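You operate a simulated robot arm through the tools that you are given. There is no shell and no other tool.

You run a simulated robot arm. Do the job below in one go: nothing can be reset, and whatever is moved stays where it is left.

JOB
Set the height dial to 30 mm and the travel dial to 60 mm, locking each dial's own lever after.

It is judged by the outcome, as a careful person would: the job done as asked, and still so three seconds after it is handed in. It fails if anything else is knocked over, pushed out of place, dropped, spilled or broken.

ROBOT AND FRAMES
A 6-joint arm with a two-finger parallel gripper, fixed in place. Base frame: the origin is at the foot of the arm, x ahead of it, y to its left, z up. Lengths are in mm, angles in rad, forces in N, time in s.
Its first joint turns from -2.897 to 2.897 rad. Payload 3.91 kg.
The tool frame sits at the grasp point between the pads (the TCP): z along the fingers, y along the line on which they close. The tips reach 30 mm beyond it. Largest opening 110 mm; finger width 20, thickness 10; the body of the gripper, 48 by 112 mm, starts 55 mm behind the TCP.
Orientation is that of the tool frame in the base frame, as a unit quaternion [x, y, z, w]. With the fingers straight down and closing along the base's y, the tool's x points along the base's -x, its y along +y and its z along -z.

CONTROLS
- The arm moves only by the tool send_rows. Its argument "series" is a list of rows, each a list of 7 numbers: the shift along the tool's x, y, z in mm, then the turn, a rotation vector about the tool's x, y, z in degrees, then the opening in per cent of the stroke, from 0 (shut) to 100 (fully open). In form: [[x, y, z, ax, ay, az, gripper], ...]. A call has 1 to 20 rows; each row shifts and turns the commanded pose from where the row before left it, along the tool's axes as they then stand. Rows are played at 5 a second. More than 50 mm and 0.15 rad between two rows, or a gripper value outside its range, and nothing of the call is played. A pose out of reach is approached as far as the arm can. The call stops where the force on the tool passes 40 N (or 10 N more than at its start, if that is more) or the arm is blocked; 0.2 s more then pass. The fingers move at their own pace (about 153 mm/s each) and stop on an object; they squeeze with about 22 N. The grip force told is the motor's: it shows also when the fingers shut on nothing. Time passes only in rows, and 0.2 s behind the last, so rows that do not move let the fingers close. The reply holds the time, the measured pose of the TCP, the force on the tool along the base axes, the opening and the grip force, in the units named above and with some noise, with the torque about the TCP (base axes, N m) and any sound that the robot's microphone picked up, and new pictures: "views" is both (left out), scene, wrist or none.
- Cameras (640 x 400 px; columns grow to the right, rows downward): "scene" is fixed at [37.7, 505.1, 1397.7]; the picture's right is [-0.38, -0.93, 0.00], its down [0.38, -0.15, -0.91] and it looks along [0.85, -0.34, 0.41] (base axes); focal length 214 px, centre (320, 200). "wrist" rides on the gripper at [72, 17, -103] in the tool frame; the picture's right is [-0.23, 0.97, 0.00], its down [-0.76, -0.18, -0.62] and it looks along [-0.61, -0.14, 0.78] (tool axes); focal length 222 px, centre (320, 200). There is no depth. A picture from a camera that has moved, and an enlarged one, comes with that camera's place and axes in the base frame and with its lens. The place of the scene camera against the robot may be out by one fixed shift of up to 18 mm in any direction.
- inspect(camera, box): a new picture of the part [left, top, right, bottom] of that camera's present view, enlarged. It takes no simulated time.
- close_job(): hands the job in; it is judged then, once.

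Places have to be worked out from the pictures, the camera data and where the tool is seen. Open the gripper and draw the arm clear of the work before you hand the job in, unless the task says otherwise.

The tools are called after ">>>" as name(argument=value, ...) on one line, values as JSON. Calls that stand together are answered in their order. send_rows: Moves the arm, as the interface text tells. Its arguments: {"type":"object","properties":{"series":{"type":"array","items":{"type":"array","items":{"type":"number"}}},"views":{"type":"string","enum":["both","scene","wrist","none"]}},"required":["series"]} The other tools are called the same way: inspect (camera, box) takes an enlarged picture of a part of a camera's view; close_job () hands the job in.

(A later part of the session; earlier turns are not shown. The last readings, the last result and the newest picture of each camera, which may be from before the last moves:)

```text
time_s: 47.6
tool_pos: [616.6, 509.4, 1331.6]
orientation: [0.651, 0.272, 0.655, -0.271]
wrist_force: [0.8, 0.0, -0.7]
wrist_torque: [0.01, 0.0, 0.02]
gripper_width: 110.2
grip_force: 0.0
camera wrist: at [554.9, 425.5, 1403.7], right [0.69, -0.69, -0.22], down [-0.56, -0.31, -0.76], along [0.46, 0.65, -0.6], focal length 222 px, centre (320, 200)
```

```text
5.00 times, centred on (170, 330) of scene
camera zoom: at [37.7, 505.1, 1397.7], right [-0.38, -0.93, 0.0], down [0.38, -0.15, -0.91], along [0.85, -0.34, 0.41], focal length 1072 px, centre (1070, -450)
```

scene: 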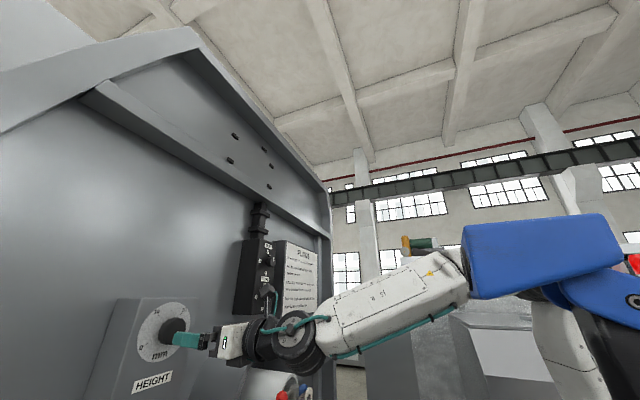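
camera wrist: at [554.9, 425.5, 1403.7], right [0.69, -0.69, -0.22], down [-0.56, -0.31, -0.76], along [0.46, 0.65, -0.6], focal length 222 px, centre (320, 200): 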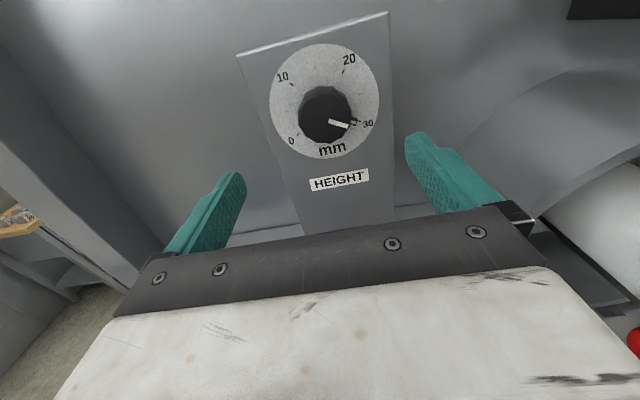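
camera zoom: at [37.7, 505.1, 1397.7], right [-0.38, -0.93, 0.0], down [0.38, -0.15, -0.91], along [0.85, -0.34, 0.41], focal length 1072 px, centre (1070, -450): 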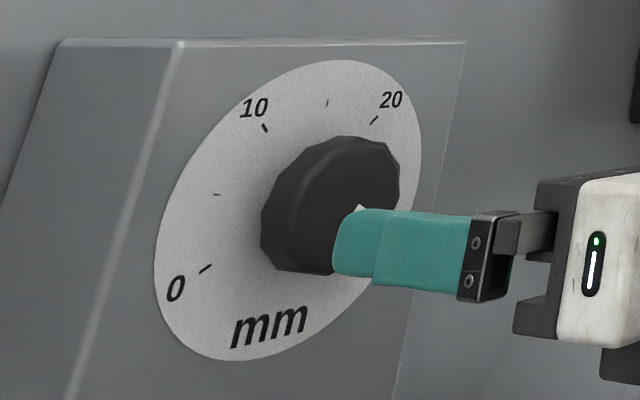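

Geometry on this view puts the pointer within about 0.1 mm of 30. Next I lock HEIGHT by going back to its lever ball (now at h≈31, z≈1086) with the oblique heading, in order to swing it clockwise to the right stop.

>>> send_rows(series=[[0, 0, -10, -8, 0, 0, 70], [-41, -10.3, 2, 0, 0, 0, 50], [-41, -10.3, 2, 0, 0, 0, 50], [-41, -10.3, 2, 0, 0, 0, 50], [-41, -10.3, 2, 0, 0, 0, 50], [-41, -10.3, 2, 0, 0, 0, 50], [-40.5, -10.3, 2, 0, 0, 0, 50], [0, 0, 0, 0, 0, 0, 50], [0, 0, 0, 0, 0, 0, 50]], views="both")

>>> inspect(camera="wrist", box=[200, 60, 440, 210])

```text
time_s: 49.6
tool_pos: [585.8, 560.7, 1087.2]
orientation: [0.669, 0.225, 0.672, -0.226]
wrist_force: [-0.4, -0.3, 0.8]
wrist_torque: [0.0, -0.03, -0.01]
gripper_width: 54.9
grip_force: 0.1
camera wrist: at [512.2, 485.0, 1159.7], right [0.59, -0.78, -0.23], down [-0.6, -0.23, -0.76], along [0.54, 0.59, -0.6], focal length 222 px, centre (320, 200)
```

scene: 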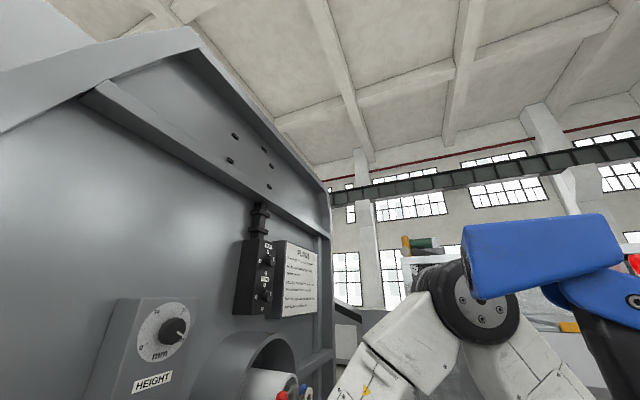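
wrist: 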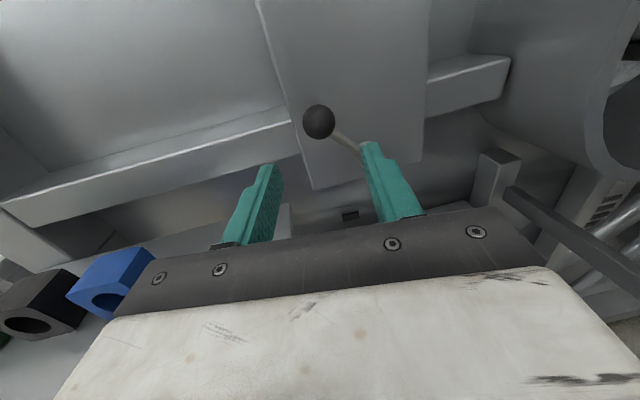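

```text
2.67 times, centred on (320, 135) of wrist
camera zoom: at [512.2, 485.0, 1159.7], right [0.59, -0.78, -0.23], down [-0.6, -0.23, -0.76], along [0.54, 0.59, -0.6], focal length 592 px, centre (320, 373)
```

zoom: 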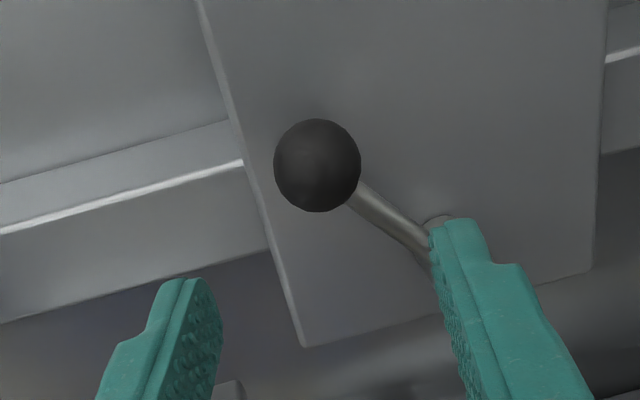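

The ball is centred between the fingers. I advance 95 mm, narrow the fingers, and swing the ball clockwise over the top.

>>> send_rows(series=[[-1, -0.9, 35, 0, 0, 0, 50], [0, 0, 35, 0, 0, 0, 50], [0, 0, 25, 0, 0, 0, 50], [0, 0, 0, 0, 0, 0, 35], [0, 0, 0, 0, 0, 0, 34], [6.3, 8, 1.1, 0, 0, 0, 34], [5.2, 8.9, 1.2, 0, 0, 0, 34], [3.9, 9.4, 1.3, 0, 0, 0, 34], [2.5, 10, 1.4, 0, 0, 0, 34], [1.1, 12.7, 1.8, 0, 0, 0, 34], [0, 0, 0, 0, 0, 0, 34]], views="wrist")

>>> inspect(camera="wrist", box=[200, 80, 440, 230])

```text
time_s: 52.0
tool_pos: [693.7, 583.0, 1105.6]
orientation: [0.67, 0.224, 0.671, -0.225]
wrist_force: [0.1, -0.2, 0.1]
wrist_torque: [0.03, -0.04, -0.03]
gripper_width: 37.6
grip_force: 0.0
camera wrist: at [621.2, 507.3, 1177.9], right [0.59, -0.78, -0.23], down [-0.6, -0.23, -0.76], along [0.54, 0.59, -0.6], focal length 222 px, centre (320, 200)
```

wrist: 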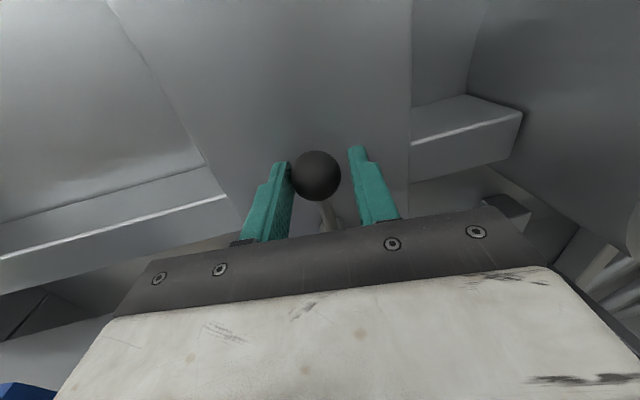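

```text
2.67 times, centred on (320, 155) of wrist
camera zoom: at [621.2, 507.3, 1177.9], right [0.59, -0.78, -0.23], down [-0.6, -0.23, -0.76], along [0.54, 0.59, -0.6], focal length 592 px, centre (320, 320)
```

zoom: 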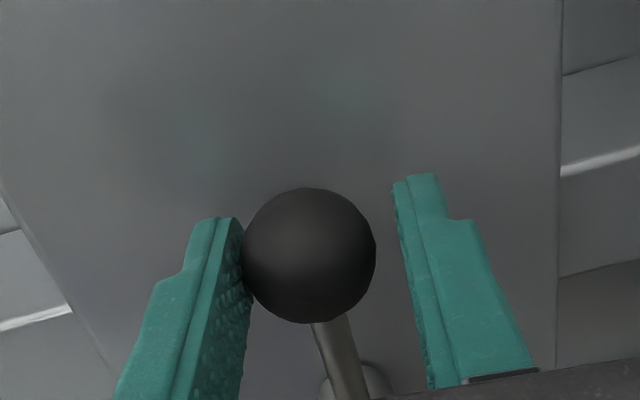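

The lever is near the top and follows the left finger. I continue clockwise to the right-hand stop.

>>> send_rows(series=[[-1.1, 12.7, 1.8, 0, 0, 0, 34], [-2.5, 10, 1.4, 0, 0, 0, 34], [-3.9, 9.4, 1.3, 0, 0, 0, 34], [-5.2, 8.9, 1.2, 0, 0, 0, 34], [-6.3, 8, 1.1, 0, 0, 0, 34], [-5.5, 5.5, 0.8, 0, 0, 0, 34], [0, 0, 0, 0, 0, 0, 34]], views="wrist")

>>> inspect(camera="wrist", box=[200, 80, 440, 230])

```text
time_s: 53.6
tool_pos: [731.3, 544.8, 1082.7]
orientation: [0.666, 0.223, 0.674, -0.226]
wrist_force: [-7.7, 14.8, 27.3]
wrist_torque: [0.74, 0.26, 0.28]
gripper_width: 45.5
grip_force: 7.9
camera wrist: at [657.4, 469.3, 1154.8], right [0.59, -0.77, -0.23], down [-0.6, -0.23, -0.77], along [0.54, 0.59, -0.6], focal length 222 px, centre (320, 200)
```

wrist: 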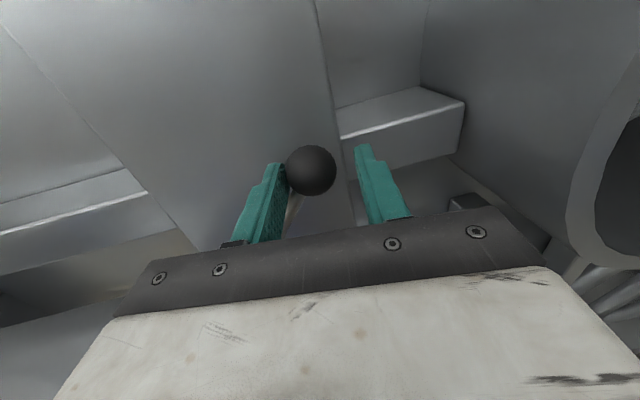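

```text
2.67 times, centred on (320, 155) of wrist
camera zoom: at [657.4, 469.3, 1154.8], right [0.59, -0.77, -0.23], down [-0.6, -0.23, -0.77], along [0.54, 0.59, -0.6], focal length 592 px, centre (320, 320)
```

zoom: 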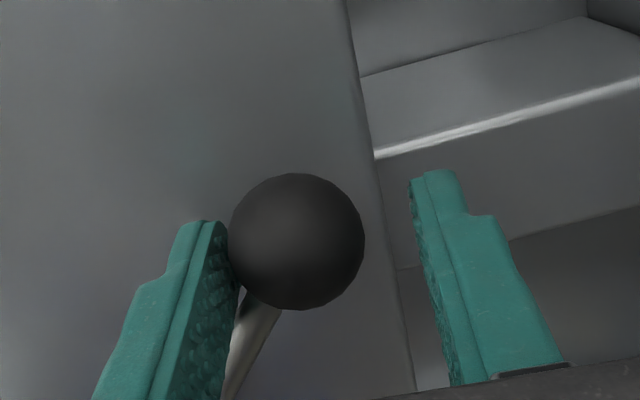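

The ball is back at (h≈130, z≈1086), its original locked spot, and it is pushing against the stop. I ease off, open and back out to verify the lever and dial.

>>> send_rows(series=[[2, -3, 0, 0, 0, 0, 50], [0, -2, 0, 0, 0, 0, 60], [0, 0, -25, 0, 0, 0, 60], [0, 0, -40, 0, 0, 0, 60], [0, 0, -45, 0, 0, 0, 60], [0, 0, -45, 0, 0, 0, 60], [0, 0, 0, 0, 0, 0, 60]], views="both")

>>> inspect(camera="wrist", box=[200, 0, 440, 230])

>>> inspect(camera="scene", box=[110, 290, 250, 380])

```text
time_s: 55.2
tool_pos: [604.3, 452.4, 1079.8]
orientation: [0.668, 0.225, 0.672, -0.226]
wrist_force: [0.3, -0.1, 0.1]
wrist_torque: [-0.01, -0.01, 0.0]
gripper_width: 66.3
grip_force: 0.0
camera wrist: at [531.5, 377.2, 1153.1], right [0.59, -0.78, -0.23], down [-0.6, -0.23, -0.76], along [0.54, 0.59, -0.6], focal length 222 px, centre (320, 200)
```

scene: 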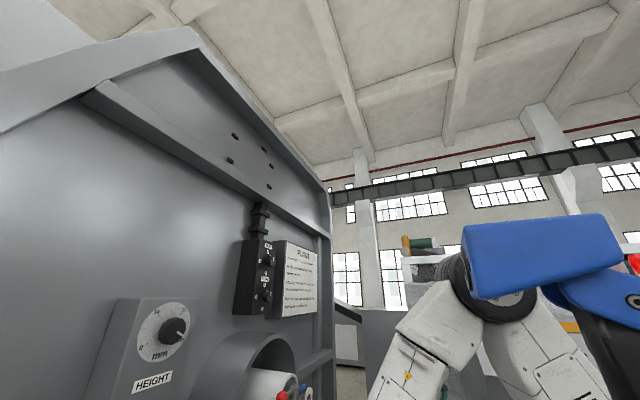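
wrist: 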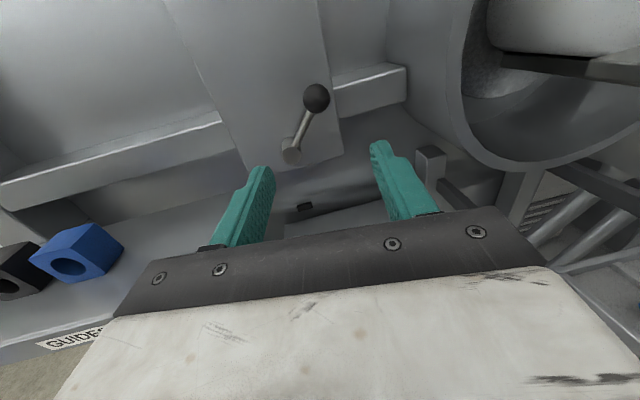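

```text
1.74 times, centred on (320, 115) of wrist
camera zoom: at [531.5, 377.2, 1153.1], right [0.59, -0.78, -0.23], down [-0.6, -0.23, -0.76], along [0.54, 0.59, -0.6], focal length 386 px, centre (320, 348)
```

zoom: 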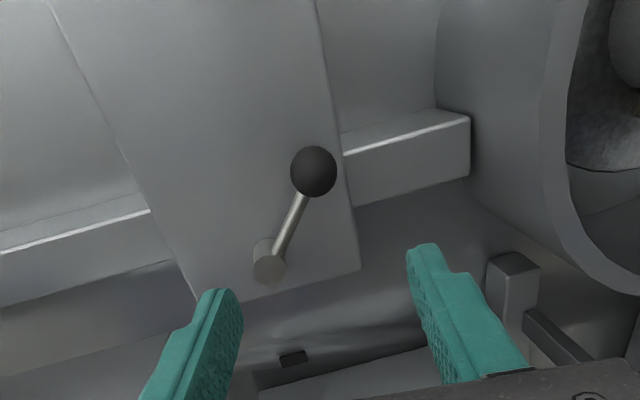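

```text
4.44 times, centred on (180, 335) of scene
camera zoom: at [37.7, 505.1, 1397.7], right [-0.38, -0.93, 0.0], down [0.38, -0.15, -0.91], along [0.85, -0.34, 0.41], focal length 953 px, centre (942, -400)
```

zoom: 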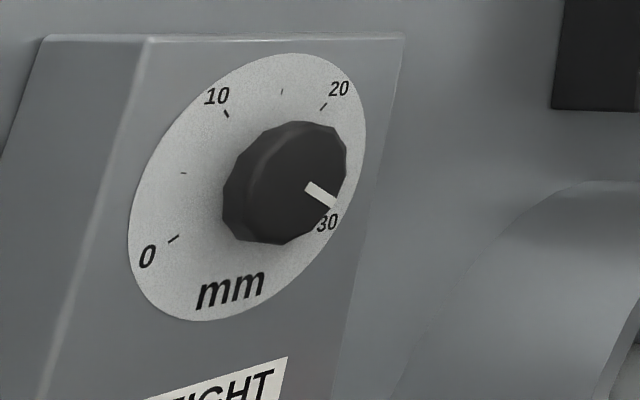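

HEIGHT reads 30 and its lever is back at the right-hand locked position. Now TRAVEL: I back away and descend in clear space in front of the machine to view the TRAVEL dial and lever.

>>> send_rows(series=[[0, 0, -40, 0, 0, 0, 60], [0, 0, -40, 0, 0, 0, 60], [0, 0, -30, 0, 0, 0, 60], [-45, 0, 0, 0, 0, 0, 60], [-45, 0, 0, 0, 0, 0, 60], [-45, 0, 0, 0, 0, 0, 60], [-45, 0, 0, 0, 0, 0, 60], [0, 0, 0, 0, 0, 0, 60]], views="both")

>>> inspect(camera="wrist", box=[160, 20, 480, 220])

```text
time_s: 57.0
tool_pos: [522.6, 393.4, 900.5]
orientation: [0.669, 0.224, 0.672, -0.225]
wrist_force: [-0.4, 0.5, 0.5]
wrist_torque: [-0.04, 0.02, -0.02]
gripper_width: 65.8
grip_force: 0.0
out of reach, approached as far as the arm can: row 4
camera wrist: at [448.8, 318.8, 973.2], right [0.59, -0.78, -0.23], down [-0.6, -0.23, -0.76], along [0.54, 0.59, -0.6], focal length 222 px, centre (320, 200)
```

scene: 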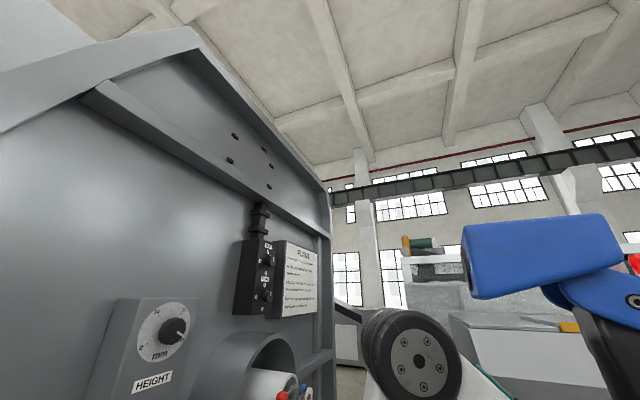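
wrist: 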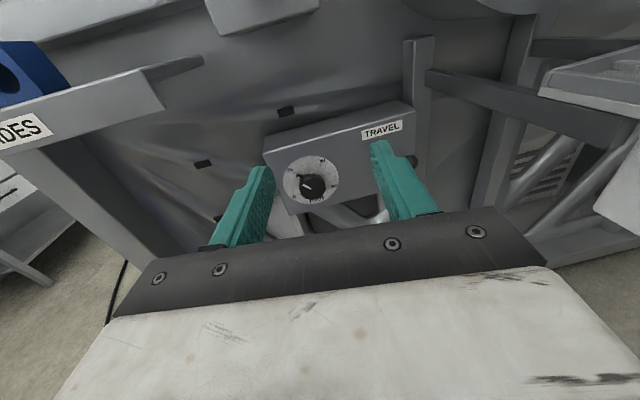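

```text
2.00 times, centred on (320, 120) of wrist
camera zoom: at [448.8, 318.8, 973.2], right [0.59, -0.78, -0.23], down [-0.6, -0.23, -0.76], along [0.54, 0.59, -0.6], focal length 444 px, centre (320, 360)
```

zoom: 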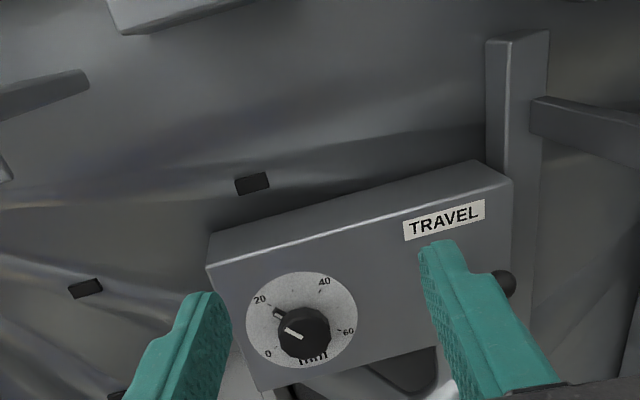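

The TRAVEL dial is at about h 69, z 721 on the same plane as HEIGHT, reading about 15–20. Its lever ball is to the right, near h 280, z 717. A tray and support bars lie beyond, so I yaw right to look at them before going there.

>>> send_rows(series=[[0, 0, 0, -8, 0, 0, 60], [0, 0, 0, -8, 0, 0, 60], [0, 0, 0, -8, 0, 0, 60], [0, 0, 0, 0, 0, 0, 60]], views="wrist")

>>> inspect(camera="wrist", box=[160, 20, 480, 220])

```text
time_s: 58.0
tool_pos: [521.6, 395.7, 899.7]
orientation: [0.702, 0.079, 0.703, -0.08]
wrist_force: [-0.7, -0.2, -0.7]
wrist_torque: [-0.01, -0.01, -0.05]
gripper_width: 66.0
grip_force: 0.0
camera wrist: at [424.0, 356.8, 973.2], right [0.22, -0.95, -0.23], down [-0.64, 0.04, -0.76], along [0.73, 0.31, -0.6], focal length 222 px, centre (320, 200)
```

wrist: 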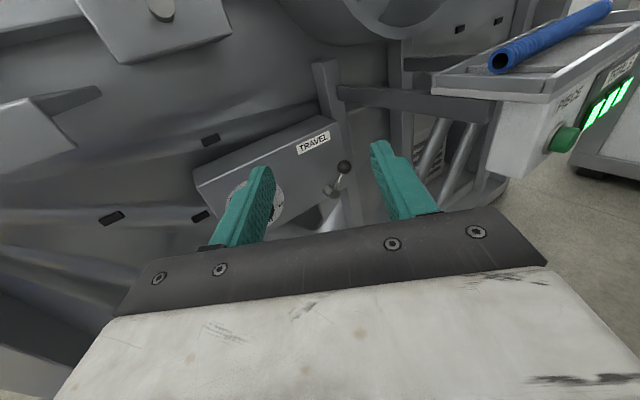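

```text
2.00 times, centred on (320, 120) of wrist
camera zoom: at [424.0, 356.8, 973.2], right [0.22, -0.95, -0.23], down [-0.64, 0.04, -0.76], along [0.73, 0.31, -0.6], focal length 444 px, centre (320, 360)
```

zoom: 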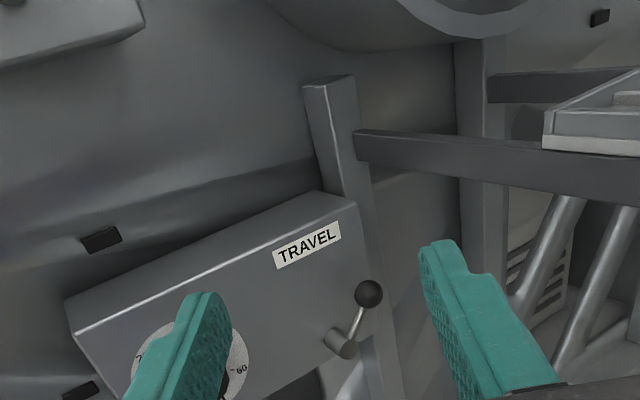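

The TRAVEL lever is visible, up-right like the HEIGHT one was, so it is presumably locked. The tray starts at about h 345, right of it, and the GUIDES shelf sits well above. I yaw back and move closer for accurate positions of the dial and lever.

>>> send_rows(series=[[0, 0, 0, 8, 0, 0, 100], [0, 0, 0, 8, 0, 0, 100], [0, 0, 0, 8, 0, 0, 100], [-35, 6.7, 20, 0, 0, 0, 100], [-35, 6.7, 20, 0, 0, 0, 100], [-35, 6.7, 20, 0, 0, 0, 100], [-35, 6.7, 20, 0, 0, 0, 100], [0, 0, 0, 0, 0, 0, 100]], views="both")

>>> inspect(camera="wrist", box=[200, 40, 440, 190])

```text
time_s: 59.8
tool_pos: [604.3, 424.5, 760.4]
orientation: [0.668, 0.225, 0.672, -0.226]
wrist_force: [-0.8, -0.1, 0.3]
wrist_torque: [0.0, 0.02, 0.0]
gripper_width: 110.3
grip_force: 0.0
camera wrist: at [530.7, 349.1, 833.5], right [0.59, -0.78, -0.23], down [-0.6, -0.23, -0.76], along [0.54, 0.59, -0.6], focal length 222 px, centre (320, 200)
```

scene: 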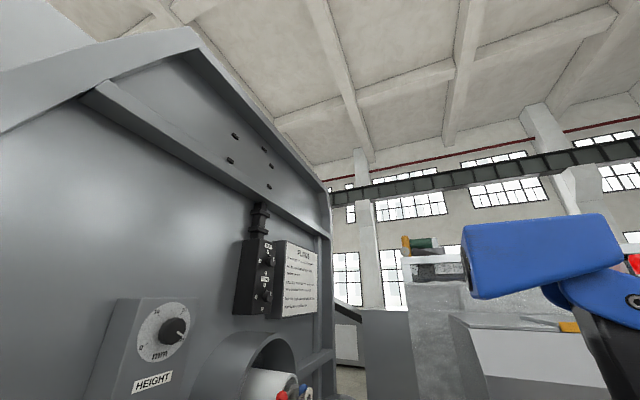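
wrist: 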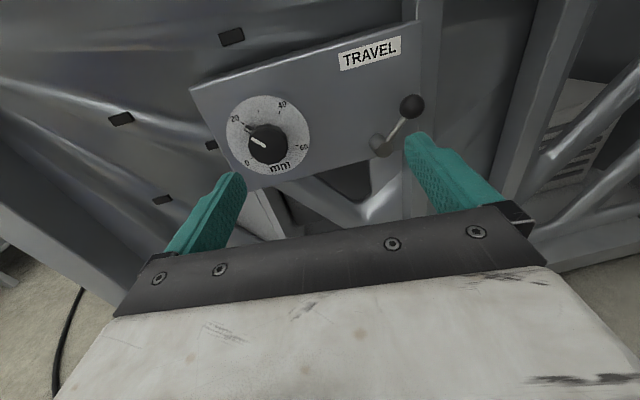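

```text
2.67 times, centred on (320, 115) of wrist
camera zoom: at [530.7, 349.1, 833.5], right [0.59, -0.78, -0.23], down [-0.6, -0.23, -0.76], along [0.54, 0.59, -0.6], focal length 592 px, centre (320, 427)
```

zoom: 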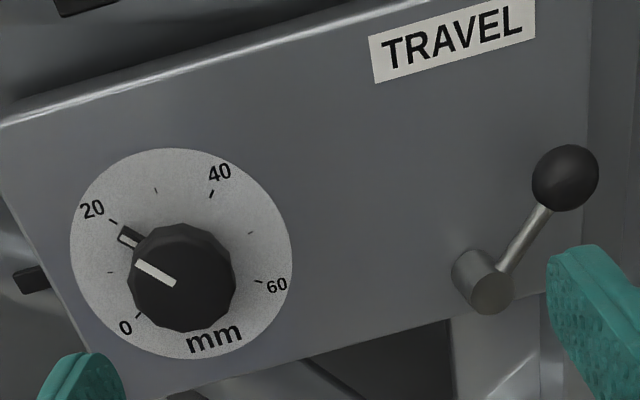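

The TRAVEL dial centre is at h 67.8, z 718.6 on the same plane (N≈949.5), reading about 18.7 mm, so it needs about +165°. Its lever boss is at (226, 672) and the ball at about (272, 720), tilted right, so it is locked. I turn the heading to 30° and approach the ball.

>>> send_rows(series=[[0, 0, 0, -7.2, 0, 0, 70], [-20, 45, 0, 0, 0, 0, 50], [-20, 45, 0, 0, 0, 0, 50], [0, 0, 35, 0, 0, 0, 50], [0, 0, 35, 0, 0, 0, 50], [0, 0, 30, 0, 0, 0, 50], [0, 0, 0, 0, 0, 0, 50]], views="both")

>>> inspect(camera="wrist", box=[200, 60, 440, 210])

```text
time_s: 61.4
tool_pos: [731.6, 395.7, 721.1]
orientation: [0.683, 0.179, 0.685, -0.18]
wrist_force: [-0.5, 0.7, 0.2]
wrist_torque: [0.01, -0.01, 0.0]
gripper_width: 55.1
grip_force: 0.0
camera wrist: at [649.1, 330.7, 794.4], right [0.48, -0.85, -0.23], down [-0.63, -0.15, -0.76], along [0.61, 0.51, -0.6], focal length 222 px, centre (320, 200)
```

scene: 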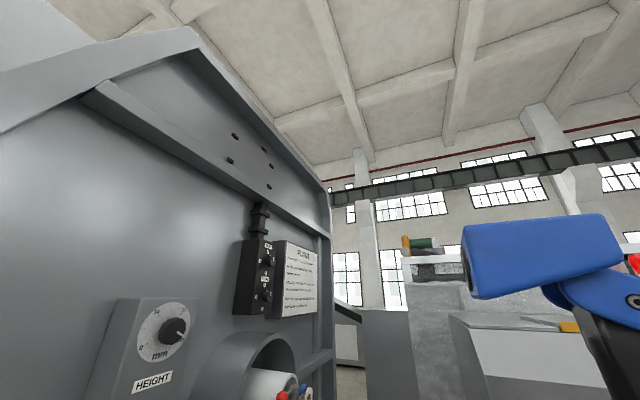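
wrist: 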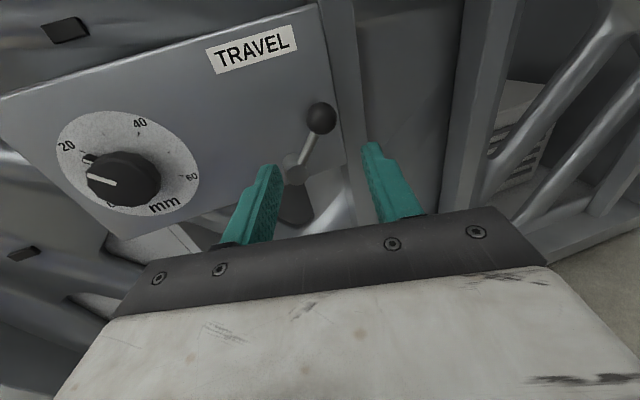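

```text
2.67 times, centred on (320, 135) of wrist
camera zoom: at [649.1, 330.7, 794.4], right [0.48, -0.85, -0.23], down [-0.63, -0.15, -0.76], along [0.61, 0.51, -0.6], focal length 592 px, centre (320, 373)
```

zoom: 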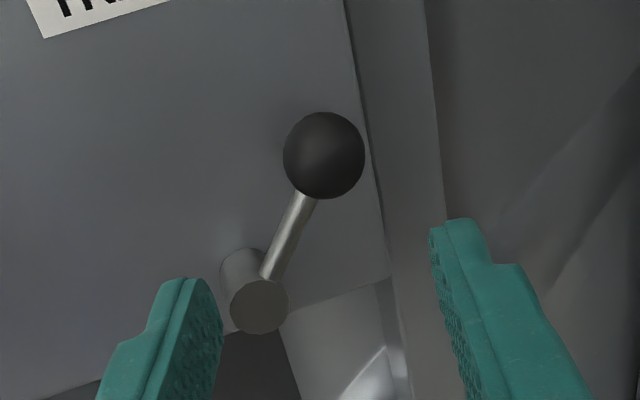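

The ball is triangulated at n 921, h 272, z 719, and the boss axis at (229, 669), so the radius is about 66 mm. I advance 109 mm to cage it, narrow the fingers, and begin the counter-clockwise arc.

>>> send_rows(series=[[-3, 0.5, 30, 0, 0, 0, 50], [0, 0, 30, 0, 0, 0, 50], [0, 0, 30, 0, 0, 0, 50], [0, 0, 19, 0, 0, 0, 50], [0, 0, 0, 0, 0, 0, 36], [0, 0, 0, 0, 0, 0, 34]], views="wrist")

>>> inspect(camera="wrist", box=[200, 80, 440, 230])

```text
time_s: 62.8
tool_pos: [811.9, 466.3, 719.0]
orientation: [0.683, 0.178, 0.685, -0.179]
wrist_force: [0.7, 0.0, 1.0]
wrist_torque: [-0.02, 0.01, -0.02]
gripper_width: 37.9
grip_force: 0.5
out of reach, approached as far as the arm can: row 1, 2, 3
camera wrist: at [729.6, 402.7, 792.6], right [0.48, -0.85, -0.23], down [-0.63, -0.15, -0.76], along [0.61, 0.51, -0.6], focal length 222 px, centre (320, 200)
```

wrist: 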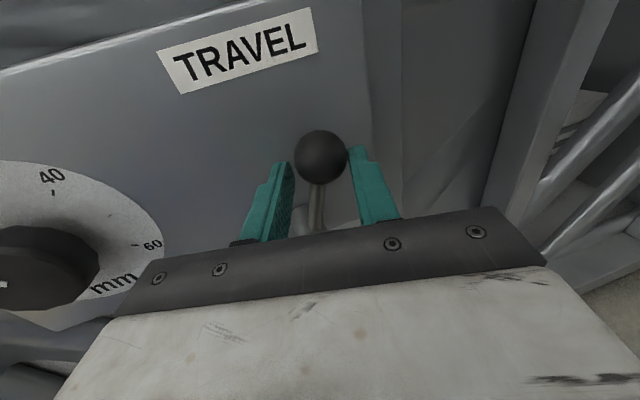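

```text
2.67 times, centred on (320, 155) of wrist
camera zoom: at [729.6, 402.7, 792.6], right [0.48, -0.85, -0.23], down [-0.63, -0.15, -0.76], along [0.61, 0.51, -0.6], focal length 592 px, centre (320, 320)
```

zoom: 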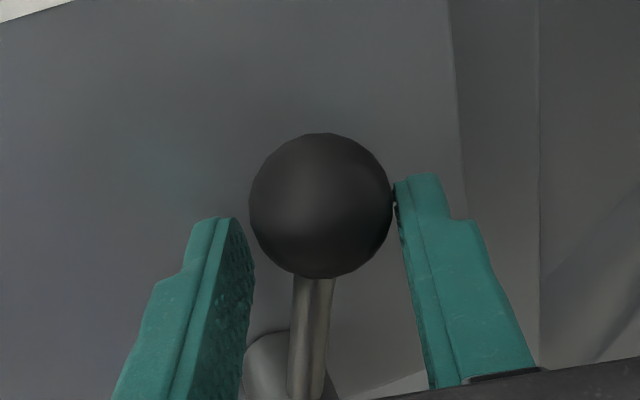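

A wrist limit shifted the TCP about 20 mm left during the approach, so the right finger already carried the lever to about 21°, still caged and without load. I recentre in height and continue the counter-clockwise arc.

>>> send_rows(series=[[8, 0, 0, 0, 0, 0, 34], [1.5, -4.1, -1.1, 0, 0, 0, 34], [2.3, -9.7, -2.7, 0, 0, 0, 34], [0.6, -10, -2.8, 0, 0, 0, 34], [-1, -9.9, -2.8, 0, 0, 0, 34], [-2.2, -8.6, -2.4, 0, 0, 0, 34], [-3.5, -8.2, -2.3, 0, 0, 0, 34], [0, 0, 0, 0, 0, 0, 34]], views="wrist")

>>> inspect(camera="wrist", box=[200, 80, 440, 230])

```text
time_s: 64.6
tool_pos: [775.1, 500.8, 724.5]
orientation: [0.682, 0.182, 0.684, -0.183]
wrist_force: [0.5, -0.5, 0.7]
wrist_torque: [-0.02, 0.02, -0.01]
gripper_width: 37.5
grip_force: 0.1
camera wrist: at [694.0, 435.1, 797.0], right [0.49, -0.84, -0.23], down [-0.63, -0.15, -0.76], along [0.61, 0.51, -0.6], focal length 222 px, centre (320, 200)
```

wrist: 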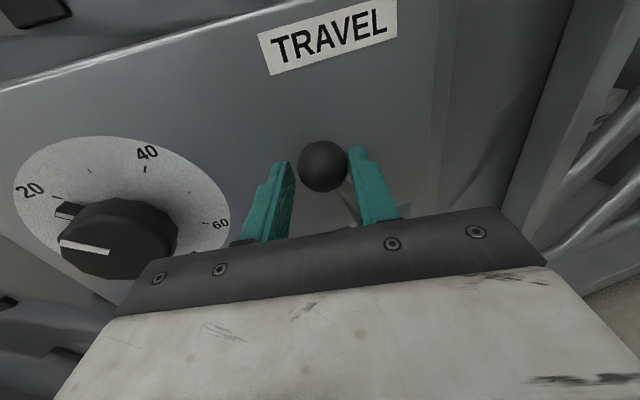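

```text
2.67 times, centred on (320, 155) of wrist
camera zoom: at [694.0, 435.1, 797.0], right [0.49, -0.84, -0.23], down [-0.63, -0.15, -0.76], along [0.61, 0.51, -0.6], focal length 592 px, centre (320, 320)
```

zoom: 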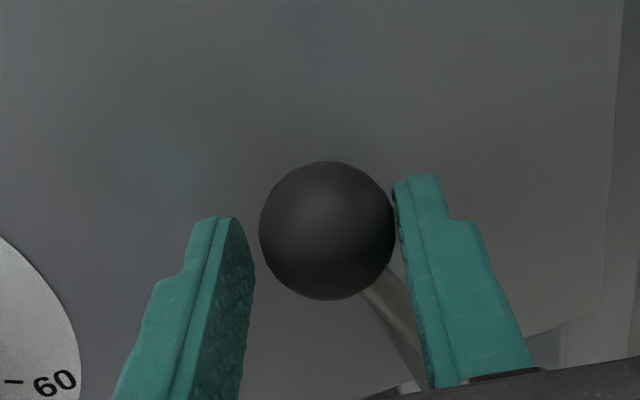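

The lever is about 25° left of vertical now. I continue to the left stop.

>>> send_rows(series=[[-3.7, -9.5, -2.7, 0, 0, 0, 34], [-5.7, -7, -2, 0, 0, 0, 34], [-4, -4, -1.1, 0, 0, 0, 34], [0, 0, 0, 0, 0, 0, 34]], views="wrist")

>>> inspect(camera="wrist", box=[200, 80, 440, 230])

```text
time_s: 65.6
tool_pos: [764.1, 514.1, 715.6]
orientation: [0.679, 0.176, 0.689, -0.181]
wrist_force: [7.3, -19.3, 10.0]
wrist_torque: [-0.33, -0.2, -0.6]
gripper_width: 47.2
grip_force: 10.5
stopped in row 4: the force on the tool passed its limit at 41 N (the readings are from after the stop); the commanded pose is now the measured one
camera wrist: at [681.2, 448.6, 788.0], right [0.48, -0.85, -0.23], down [-0.62, -0.14, -0.77], along [0.62, 0.51, -0.59], focal length 222 px, centre (320, 200)
```

wrist: 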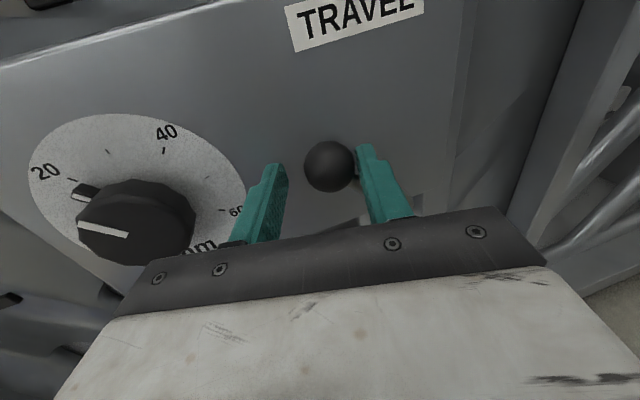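

```text
2.67 times, centred on (320, 155) of wrist
camera zoom: at [681.2, 448.6, 788.0], right [0.48, -0.85, -0.23], down [-0.62, -0.14, -0.77], along [0.62, 0.51, -0.59], focal length 592 px, centre (320, 320)
```

zoom: 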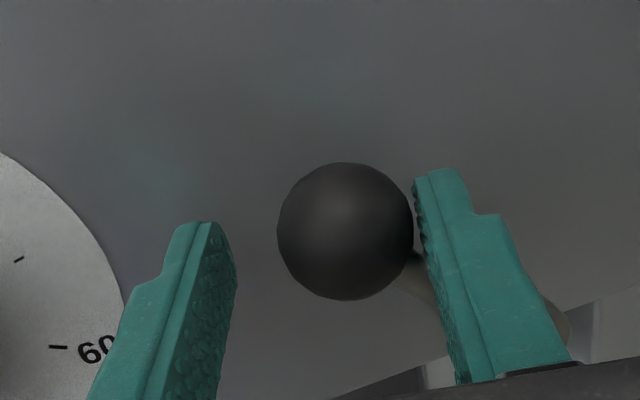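

The TRAVEL lever is at its left stop, free by analogy with HEIGHT. I ease off, open, back out, and move in front of the TRAVEL dial with the heading restored to 45°.

>>> send_rows(series=[[0, 3, 0, 0, 0, 0, 52], [0, 3, 0, 0, 0, 0, 60], [0, 0, -20, 0, 0, 0, 60], [0, 0, -30, 0, 0, 0, 60], [0, 0, -40, 0, 0, 0, 60], [0, 0, -30, 0, 0, 0, 60], [0, 0, 0, 0, 0, 0, 60]], views="both")

>>> inspect(camera="wrist", box=[60, 40, 440, 240])

```text
time_s: 67.2
tool_pos: [658.5, 451.1, 716.5]
orientation: [0.68, 0.179, 0.687, -0.183]
wrist_force: [-0.2, 0.1, 0.2]
wrist_torque: [-0.01, 0.01, 0.0]
gripper_width: 65.9
grip_force: 0.0
camera wrist: at [576.8, 384.5, 786.3], right [0.48, -0.84, -0.23], down [-0.62, -0.15, -0.77], along [0.62, 0.52, -0.6], focal length 222 px, centre (320, 200)
```

scene: 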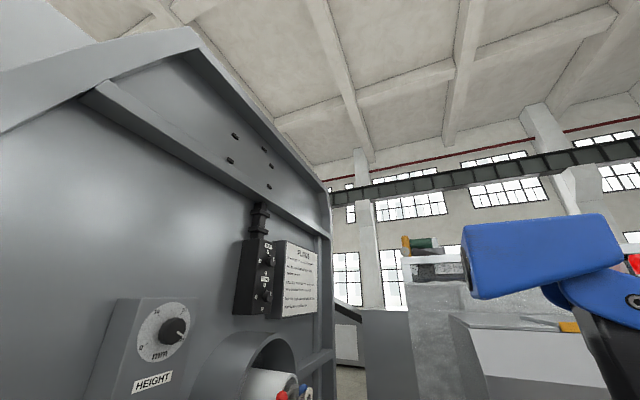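
wrist: 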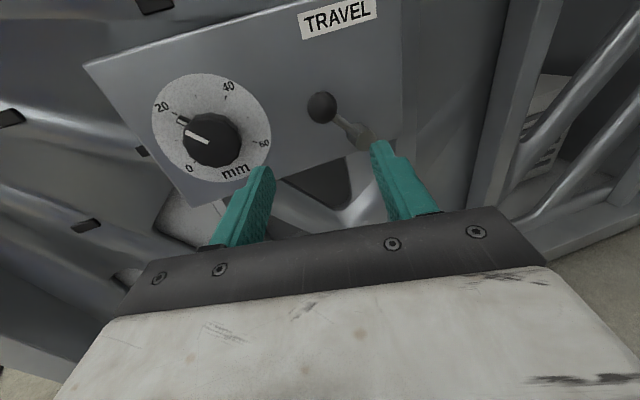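

```text
1.68 times, centred on (250, 140) of wrist
camera zoom: at [576.8, 384.5, 786.3], right [0.48, -0.84, -0.23], down [-0.62, -0.15, -0.77], along [0.62, 0.52, -0.6], focal length 374 px, centre (438, 301)
```

zoom: 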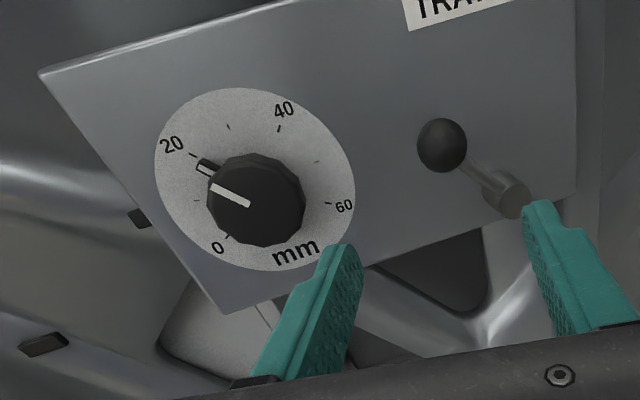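

The TRAVEL lever now points left. I slide left in front of the dial first, to keep the wrist within its limits, then turn the heading to 45°.

>>> send_rows(series=[[1.5, -38, -10.4, 0, 0, 0, 80], [1.5, -38, -10.4, 0, 0, 0, 100], [0, 0, 0, 7.7, -0.3, 0, 100], [0, 0, 0, 7.7, -0.3, 0, 100], [0, 0, 0, 0, 0, 0, 100], [0, 0, 0, 0, 0, 0, 100]], views="wrist")

>>> inspect(camera="wrist", box=[200, 20, 440, 170])

```text
time_s: 68.6
tool_pos: [603.5, 508.7, 717.1]
orientation: [0.654, 0.268, 0.655, -0.268]
wrist_force: [-0.2, 0.1, -0.3]
wrist_torque: [-0.01, 0.02, 0.01]
gripper_width: 109.8
grip_force: 0.0
camera wrist: at [541.0, 425.4, 789.8], right [0.68, -0.69, -0.23], down [-0.57, -0.31, -0.76], along [0.46, 0.65, -0.6], focal length 222 px, centre (320, 200)
```

wrist: 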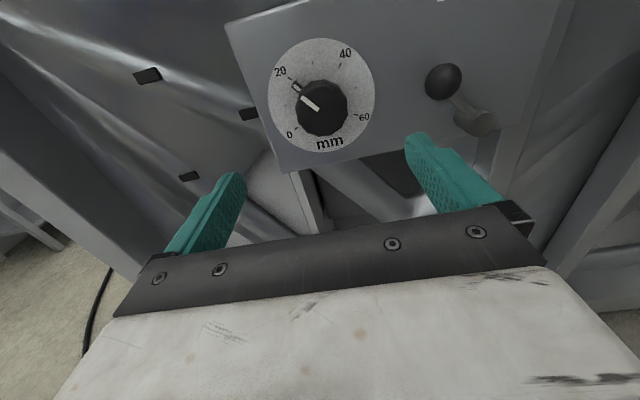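

```text
2.67 times, centred on (320, 95) of wrist
camera zoom: at [541.0, 425.4, 789.8], right [0.68, -0.69, -0.23], down [-0.57, -0.31, -0.76], along [0.46, 0.65, -0.6], focal length 592 px, centre (320, 480)
```

zoom: 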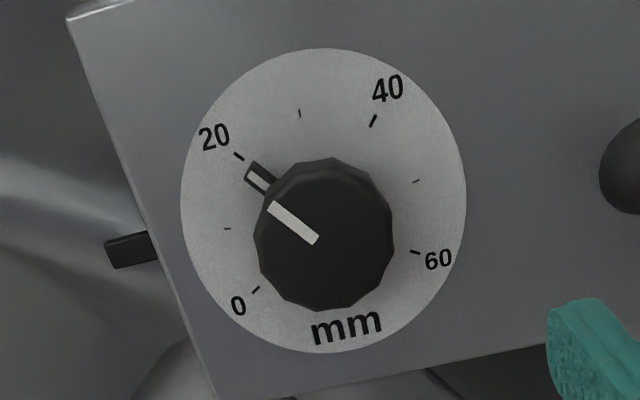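

The pointer is at about −40.8°, so TRAVEL reads about 20 and needs +160°. The dial axis is about 1.5 mm up and 1.3 mm right of the tool axis. I centre, advance around the knob and grip it.

>>> send_rows(series=[[1.5, 1.3, 20, 0.5, 0, 0, 100], [0, 0, 30, 0, 0, 0, 100], [0, 0, 30, 0, 0, 0, 100], [0, 0, 30, 0, 0, 0, 100], [0, 0, 14, 0, 0, 0, 100], [0, 0, 0, 0, 0, 0, 100], [0, 0, 0, 0, 0, 0, 100]], views="wrist")

>>> inspect(camera="wrist", box=[200, 60, 440, 210])

```text
time_s: 69.7
tool_pos: [652.7, 600.7, 714.9]
orientation: [0.654, 0.271, 0.654, -0.268]
wrist_force: [-7.9, -7.6, 2.2]
wrist_torque: [0.06, -0.2, -0.62]
gripper_width: 109.7
grip_force: 0.0
out of reach, approached as far as the arm can: row 1, 2, 3, 4
stopped in row 5: the force on the tool passed its limit at 88 N (the readings are from after the stop); the commanded pose is now the measured one
camera wrist: at [591.3, 516.2, 789.2], right [0.69, -0.69, -0.22], down [-0.57, -0.32, -0.76], along [0.46, 0.65, -0.61], focal length 222 px, centre (320, 200)
```

wrist: 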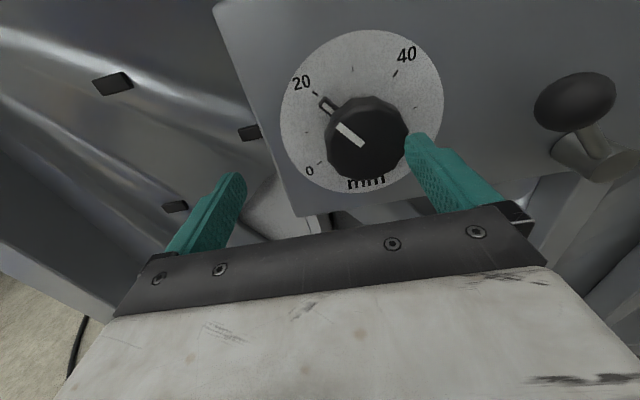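

```text
2.67 times, centred on (320, 135) of wrist
camera zoom: at [591.3, 516.2, 789.2], right [0.69, -0.69, -0.22], down [-0.57, -0.32, -0.76], along [0.46, 0.65, -0.61], focal length 592 px, centre (320, 373)
```

zoom: 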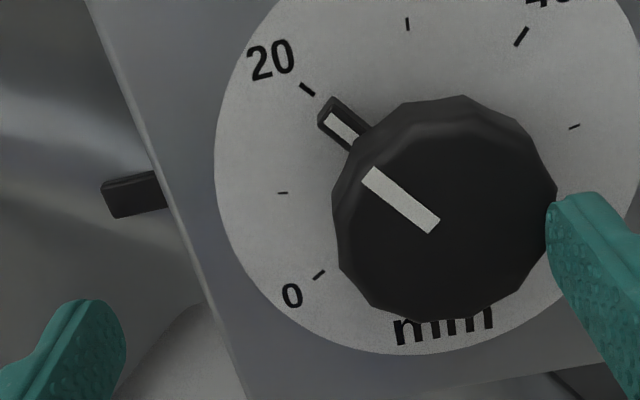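

The arm could not hold h 69 while advancing here. It drifted left and the right fingertip bumped the knob's front, though the pointer still reads about 20. I back straight off before testing which tool attitudes are reachable at this height.

>>> send_rows(series=[[0, 0, -25, 0, 0, 0, 100], [0, 0, -35, 0, 0, 0, 100], [0, 0, -40, 0, 0, 0, 100], [0, 0, 0, 0, 0, 0, 100]], views="both")

>>> inspect(camera="wrist", box=[220, 20, 460, 170])

```text
time_s: 70.7
tool_pos: [581.4, 528.1, 716.9]
orientation: [0.653, 0.271, 0.654, -0.269]
wrist_force: [-0.4, 0.2, 0.3]
wrist_torque: [0.03, 0.0, -0.01]
gripper_width: 109.7
grip_force: 0.1
camera wrist: at [521.1, 444.6, 790.3], right [0.69, -0.69, -0.23], down [-0.57, -0.31, -0.76], along [0.46, 0.65, -0.61], focal length 222 px, centre (320, 200)
```

scene: 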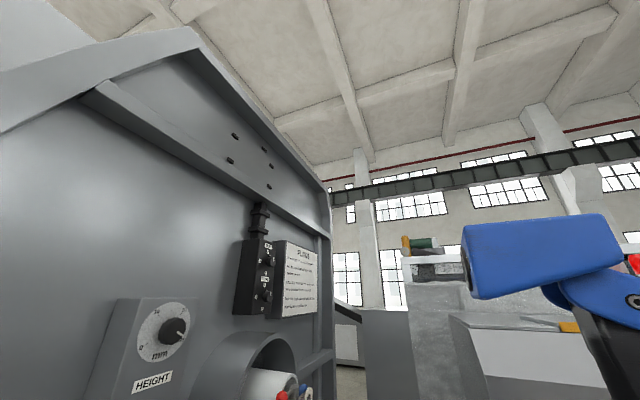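
wrist: 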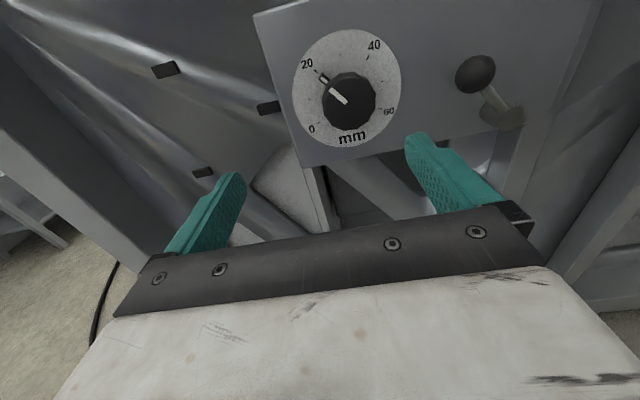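

```text
2.67 times, centred on (340, 95) of wrist
camera zoom: at [521.1, 444.6, 790.3], right [0.69, -0.69, -0.23], down [-0.57, -0.31, -0.76], along [0.46, 0.65, -0.61], focal length 592 px, centre (267, 480)
```

zoom: 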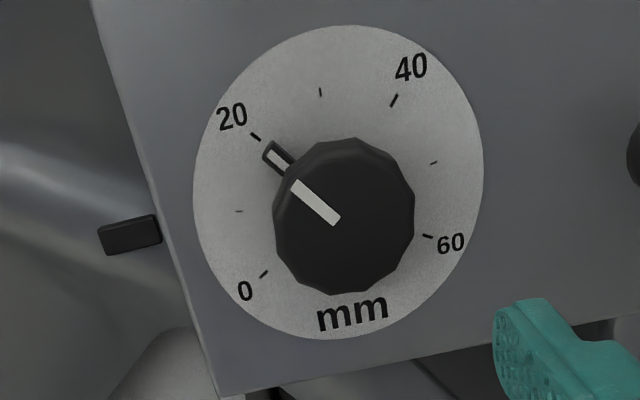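

The dial and knob are undisturbed and clear. I test reach with the heading at 40° by aligning with the knob axis, then advancing only 60 mm while still clear of the knob.

>>> send_rows(series=[[0, 0, 0, -5, 0, 0, 100], [0, 20, 0, 0, 0, 0, 100], [0, 0, 20, 0, 0, 0, 100], [0, 0, 20, 0, 0, 0, 100], [0, 0, 20, 0, 0, 0, 100], [0, 0, 0, 0, 0, 0, 100]], views="none")

```text
time_s: 72.1
tool_pos: [642.6, 554.8, 716.3]
orientation: [0.665, 0.24, 0.665, -0.24]
wrist_force: [0.5, -0.4, 0.2]
wrist_torque: [-0.01, -0.02, -0.03]
gripper_width: 110.4
grip_force: 0.0
```

Heading 40° is reachable up to n≈847. I probe further forward with the knob still between the open fingers, and then try a little more heading.

>>> send_rows(series=[[0, 0, 20, 0, 0, 0, 100], [0, 0, 15, 0, 0, 0, 100], [0, 0, 0, 1.5, 0, 0, 100], [0, 0, 0, 1.5, 0, 0, 100], [0, 0, 0, 0, 0, 0, 100]], views="none")

```text
time_s: 73.3
tool_pos: [669.0, 577.1, 715.9]
orientation: [0.658, 0.259, 0.658, -0.258]
wrist_force: [0.3, 0.4, -1.0]
wrist_torque: [0.03, 0.01, 0.0]
gripper_width: 109.9
grip_force: 0.0
```

Heading 43° works here with no reach warning, which is only 2° off the knob axis. I centre (about 2.6 mm up, 2 mm right) and advance the last 30 mm around the knob.

>>> send_rows(series=[[2.6, 1.5, 10, 0, 0, 0, 100], [0, 0, 12, 0, 0, 0, 100], [0, 0, 9, 0, 0, 0, 100], [0, 0, 0, 0, 0, 0, 100], [0, 0, 0, 0, 0, 0, 100]], views="wrist")

>>> inspect(camera="wrist", box=[200, 60, 440, 210])

```text
time_s: 74.5
tool_pos: [691.9, 595.8, 719.3]
orientation: [0.659, 0.256, 0.66, -0.254]
wrist_force: [-0.6, 0.4, 0.5]
wrist_torque: [0.02, 0.0, 0.04]
gripper_width: 109.8
grip_force: 0.0
camera wrist: at [626.6, 514.3, 792.6], right [0.66, -0.72, -0.23], down [-0.58, -0.29, -0.76], along [0.48, 0.63, -0.61], focal length 222 px, centre (320, 200)
```

wrist: 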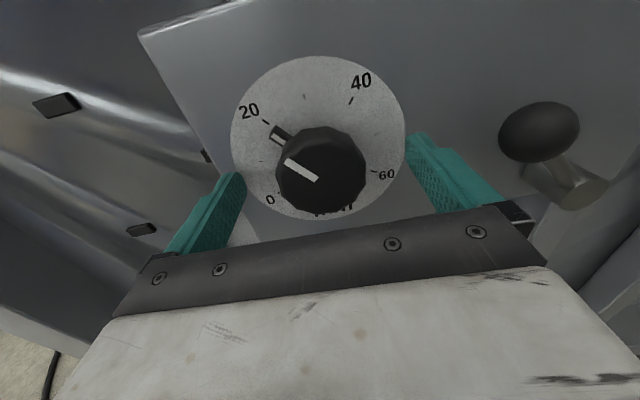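

```text
2.67 times, centred on (320, 135) of wrist
camera zoom: at [626.6, 514.3, 792.6], right [0.66, -0.72, -0.23], down [-0.58, -0.29, -0.76], along [0.48, 0.63, -0.61], focal length 592 px, centre (320, 373)
```

zoom: 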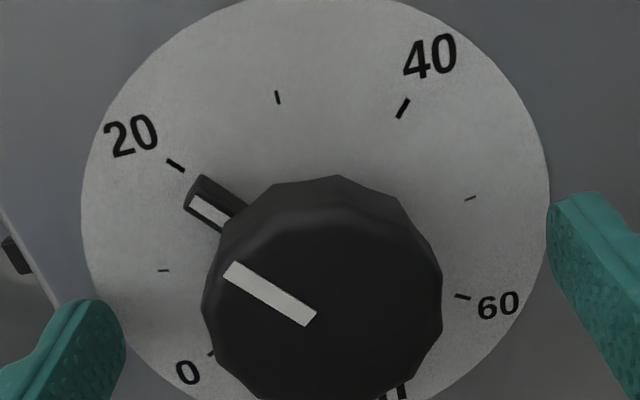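

The knob is centred between the fingers to within about 1–2 mm, and the nub is clear of the left finger. I drop 1 mm and close on it.

>>> send_rows(series=[[-1, 0, 0, 0, 0, 0, 100], [0, 0, 0, 0, 0, 0, 60], [0, 0, 0, 0, 0, 0, 30], [0, 0, 0, 0, 0, 0, 20], [0, 0, 0, 0, 0, 0, 20]], views="wrist")

>>> inspect(camera="wrist", box=[200, 60, 440, 210])

```text
time_s: 75.7
tool_pos: [692.6, 595.0, 718.1]
orientation: [0.659, 0.256, 0.659, -0.254]
wrist_force: [4.2, -3.2, 0.2]
wrist_torque: [0.05, -0.04, -0.28]
gripper_width: 53.2
grip_force: 44.7
camera wrist: at [627.0, 514.1, 791.4], right [0.66, -0.72, -0.23], down [-0.58, -0.29, -0.76], along [0.48, 0.63, -0.61], focal length 222 px, centre (320, 200)
```

wrist: 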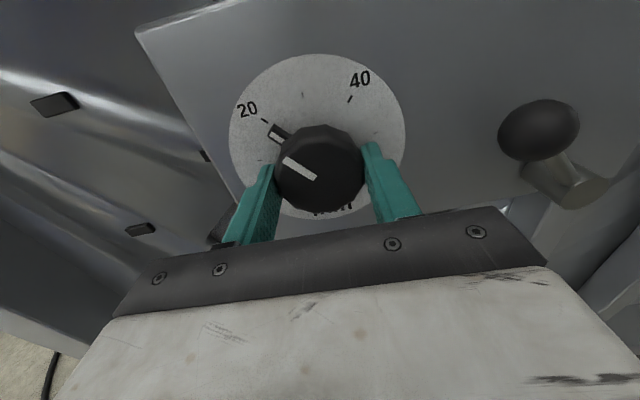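

```text
2.67 times, centred on (320, 135) of wrist
camera zoom: at [627.0, 514.1, 791.4], right [0.66, -0.72, -0.23], down [-0.58, -0.29, -0.76], along [0.48, 0.63, -0.61], focal length 592 px, centre (320, 373)
```

zoom: 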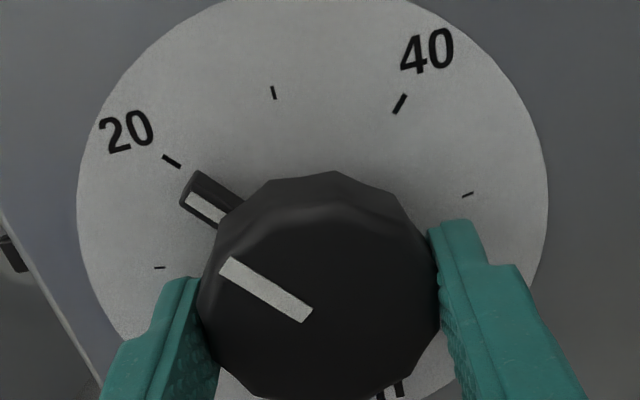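

Gripped at 53 mm with small loads. I test-turn 16° clockwise.

>>> send_rows(series=[[0, 0.5, 0, 0, 0, 8, 20], [0, 0, 0, 0, 0, 8, 20], [0, 0, 0, 0, 0, 0, 20]], views="wrist")

>>> inspect(camera="wrist", box=[200, 60, 440, 210])

```text
time_s: 76.5
tool_pos: [692.6, 595.9, 719.0]
orientation: [0.689, 0.161, 0.617, -0.344]
wrist_force: [4.1, -5.1, 2.3]
wrist_torque: [-0.28, 0.28, -0.09]
gripper_width: 53.2
grip_force: 44.8
camera wrist: at [639.8, 500.1, 784.0], right [0.59, -0.65, -0.49], down [-0.72, -0.14, -0.68], along [0.37, 0.75, -0.55], focal length 222 px, centre (320, 200)
```

wrist: 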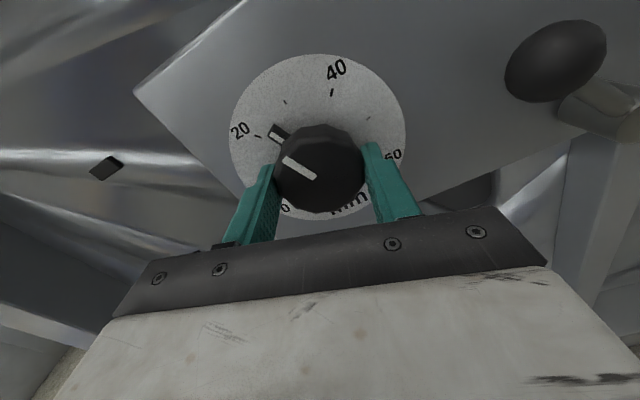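

```text
2.67 times, centred on (320, 135) of wrist
camera zoom: at [639.8, 500.1, 784.0], right [0.59, -0.65, -0.49], down [-0.72, -0.14, -0.68], along [0.37, 0.75, -0.55], focal length 592 px, centre (320, 373)
```

zoom: 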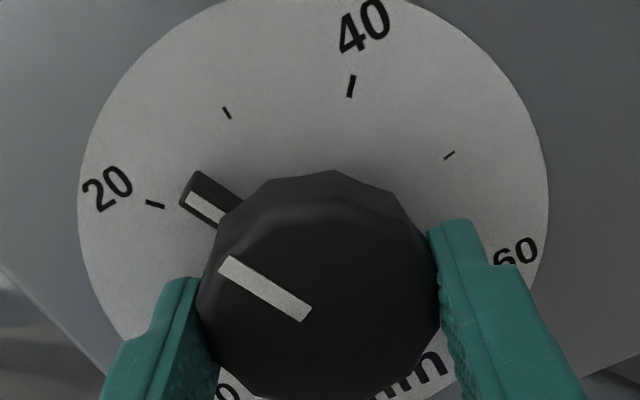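

TRAVEL turns freely with the gripper. I continue clockwise in batches while watching the load.

>>> send_rows(series=[[0, 0, 0, 0, 0, 8, 20], [0, 0, 0, 0, 0, 8, 20], [0, 0, 0, 0, 0, 8, 20], [0, 0, 0, 0, 0, 8, 20], [0, 0, 0, 0, 0, 0, 20]], views="none")

```text
time_s: 77.7
tool_pos: [691.2, 595.9, 719.2]
orientation: [0.706, -0.034, 0.498, -0.502]
wrist_force: [-2.1, 3.8, 4.8]
wrist_torque: [-0.06, 0.07, 0.35]
gripper_width: 53.3
grip_force: 45.4
```

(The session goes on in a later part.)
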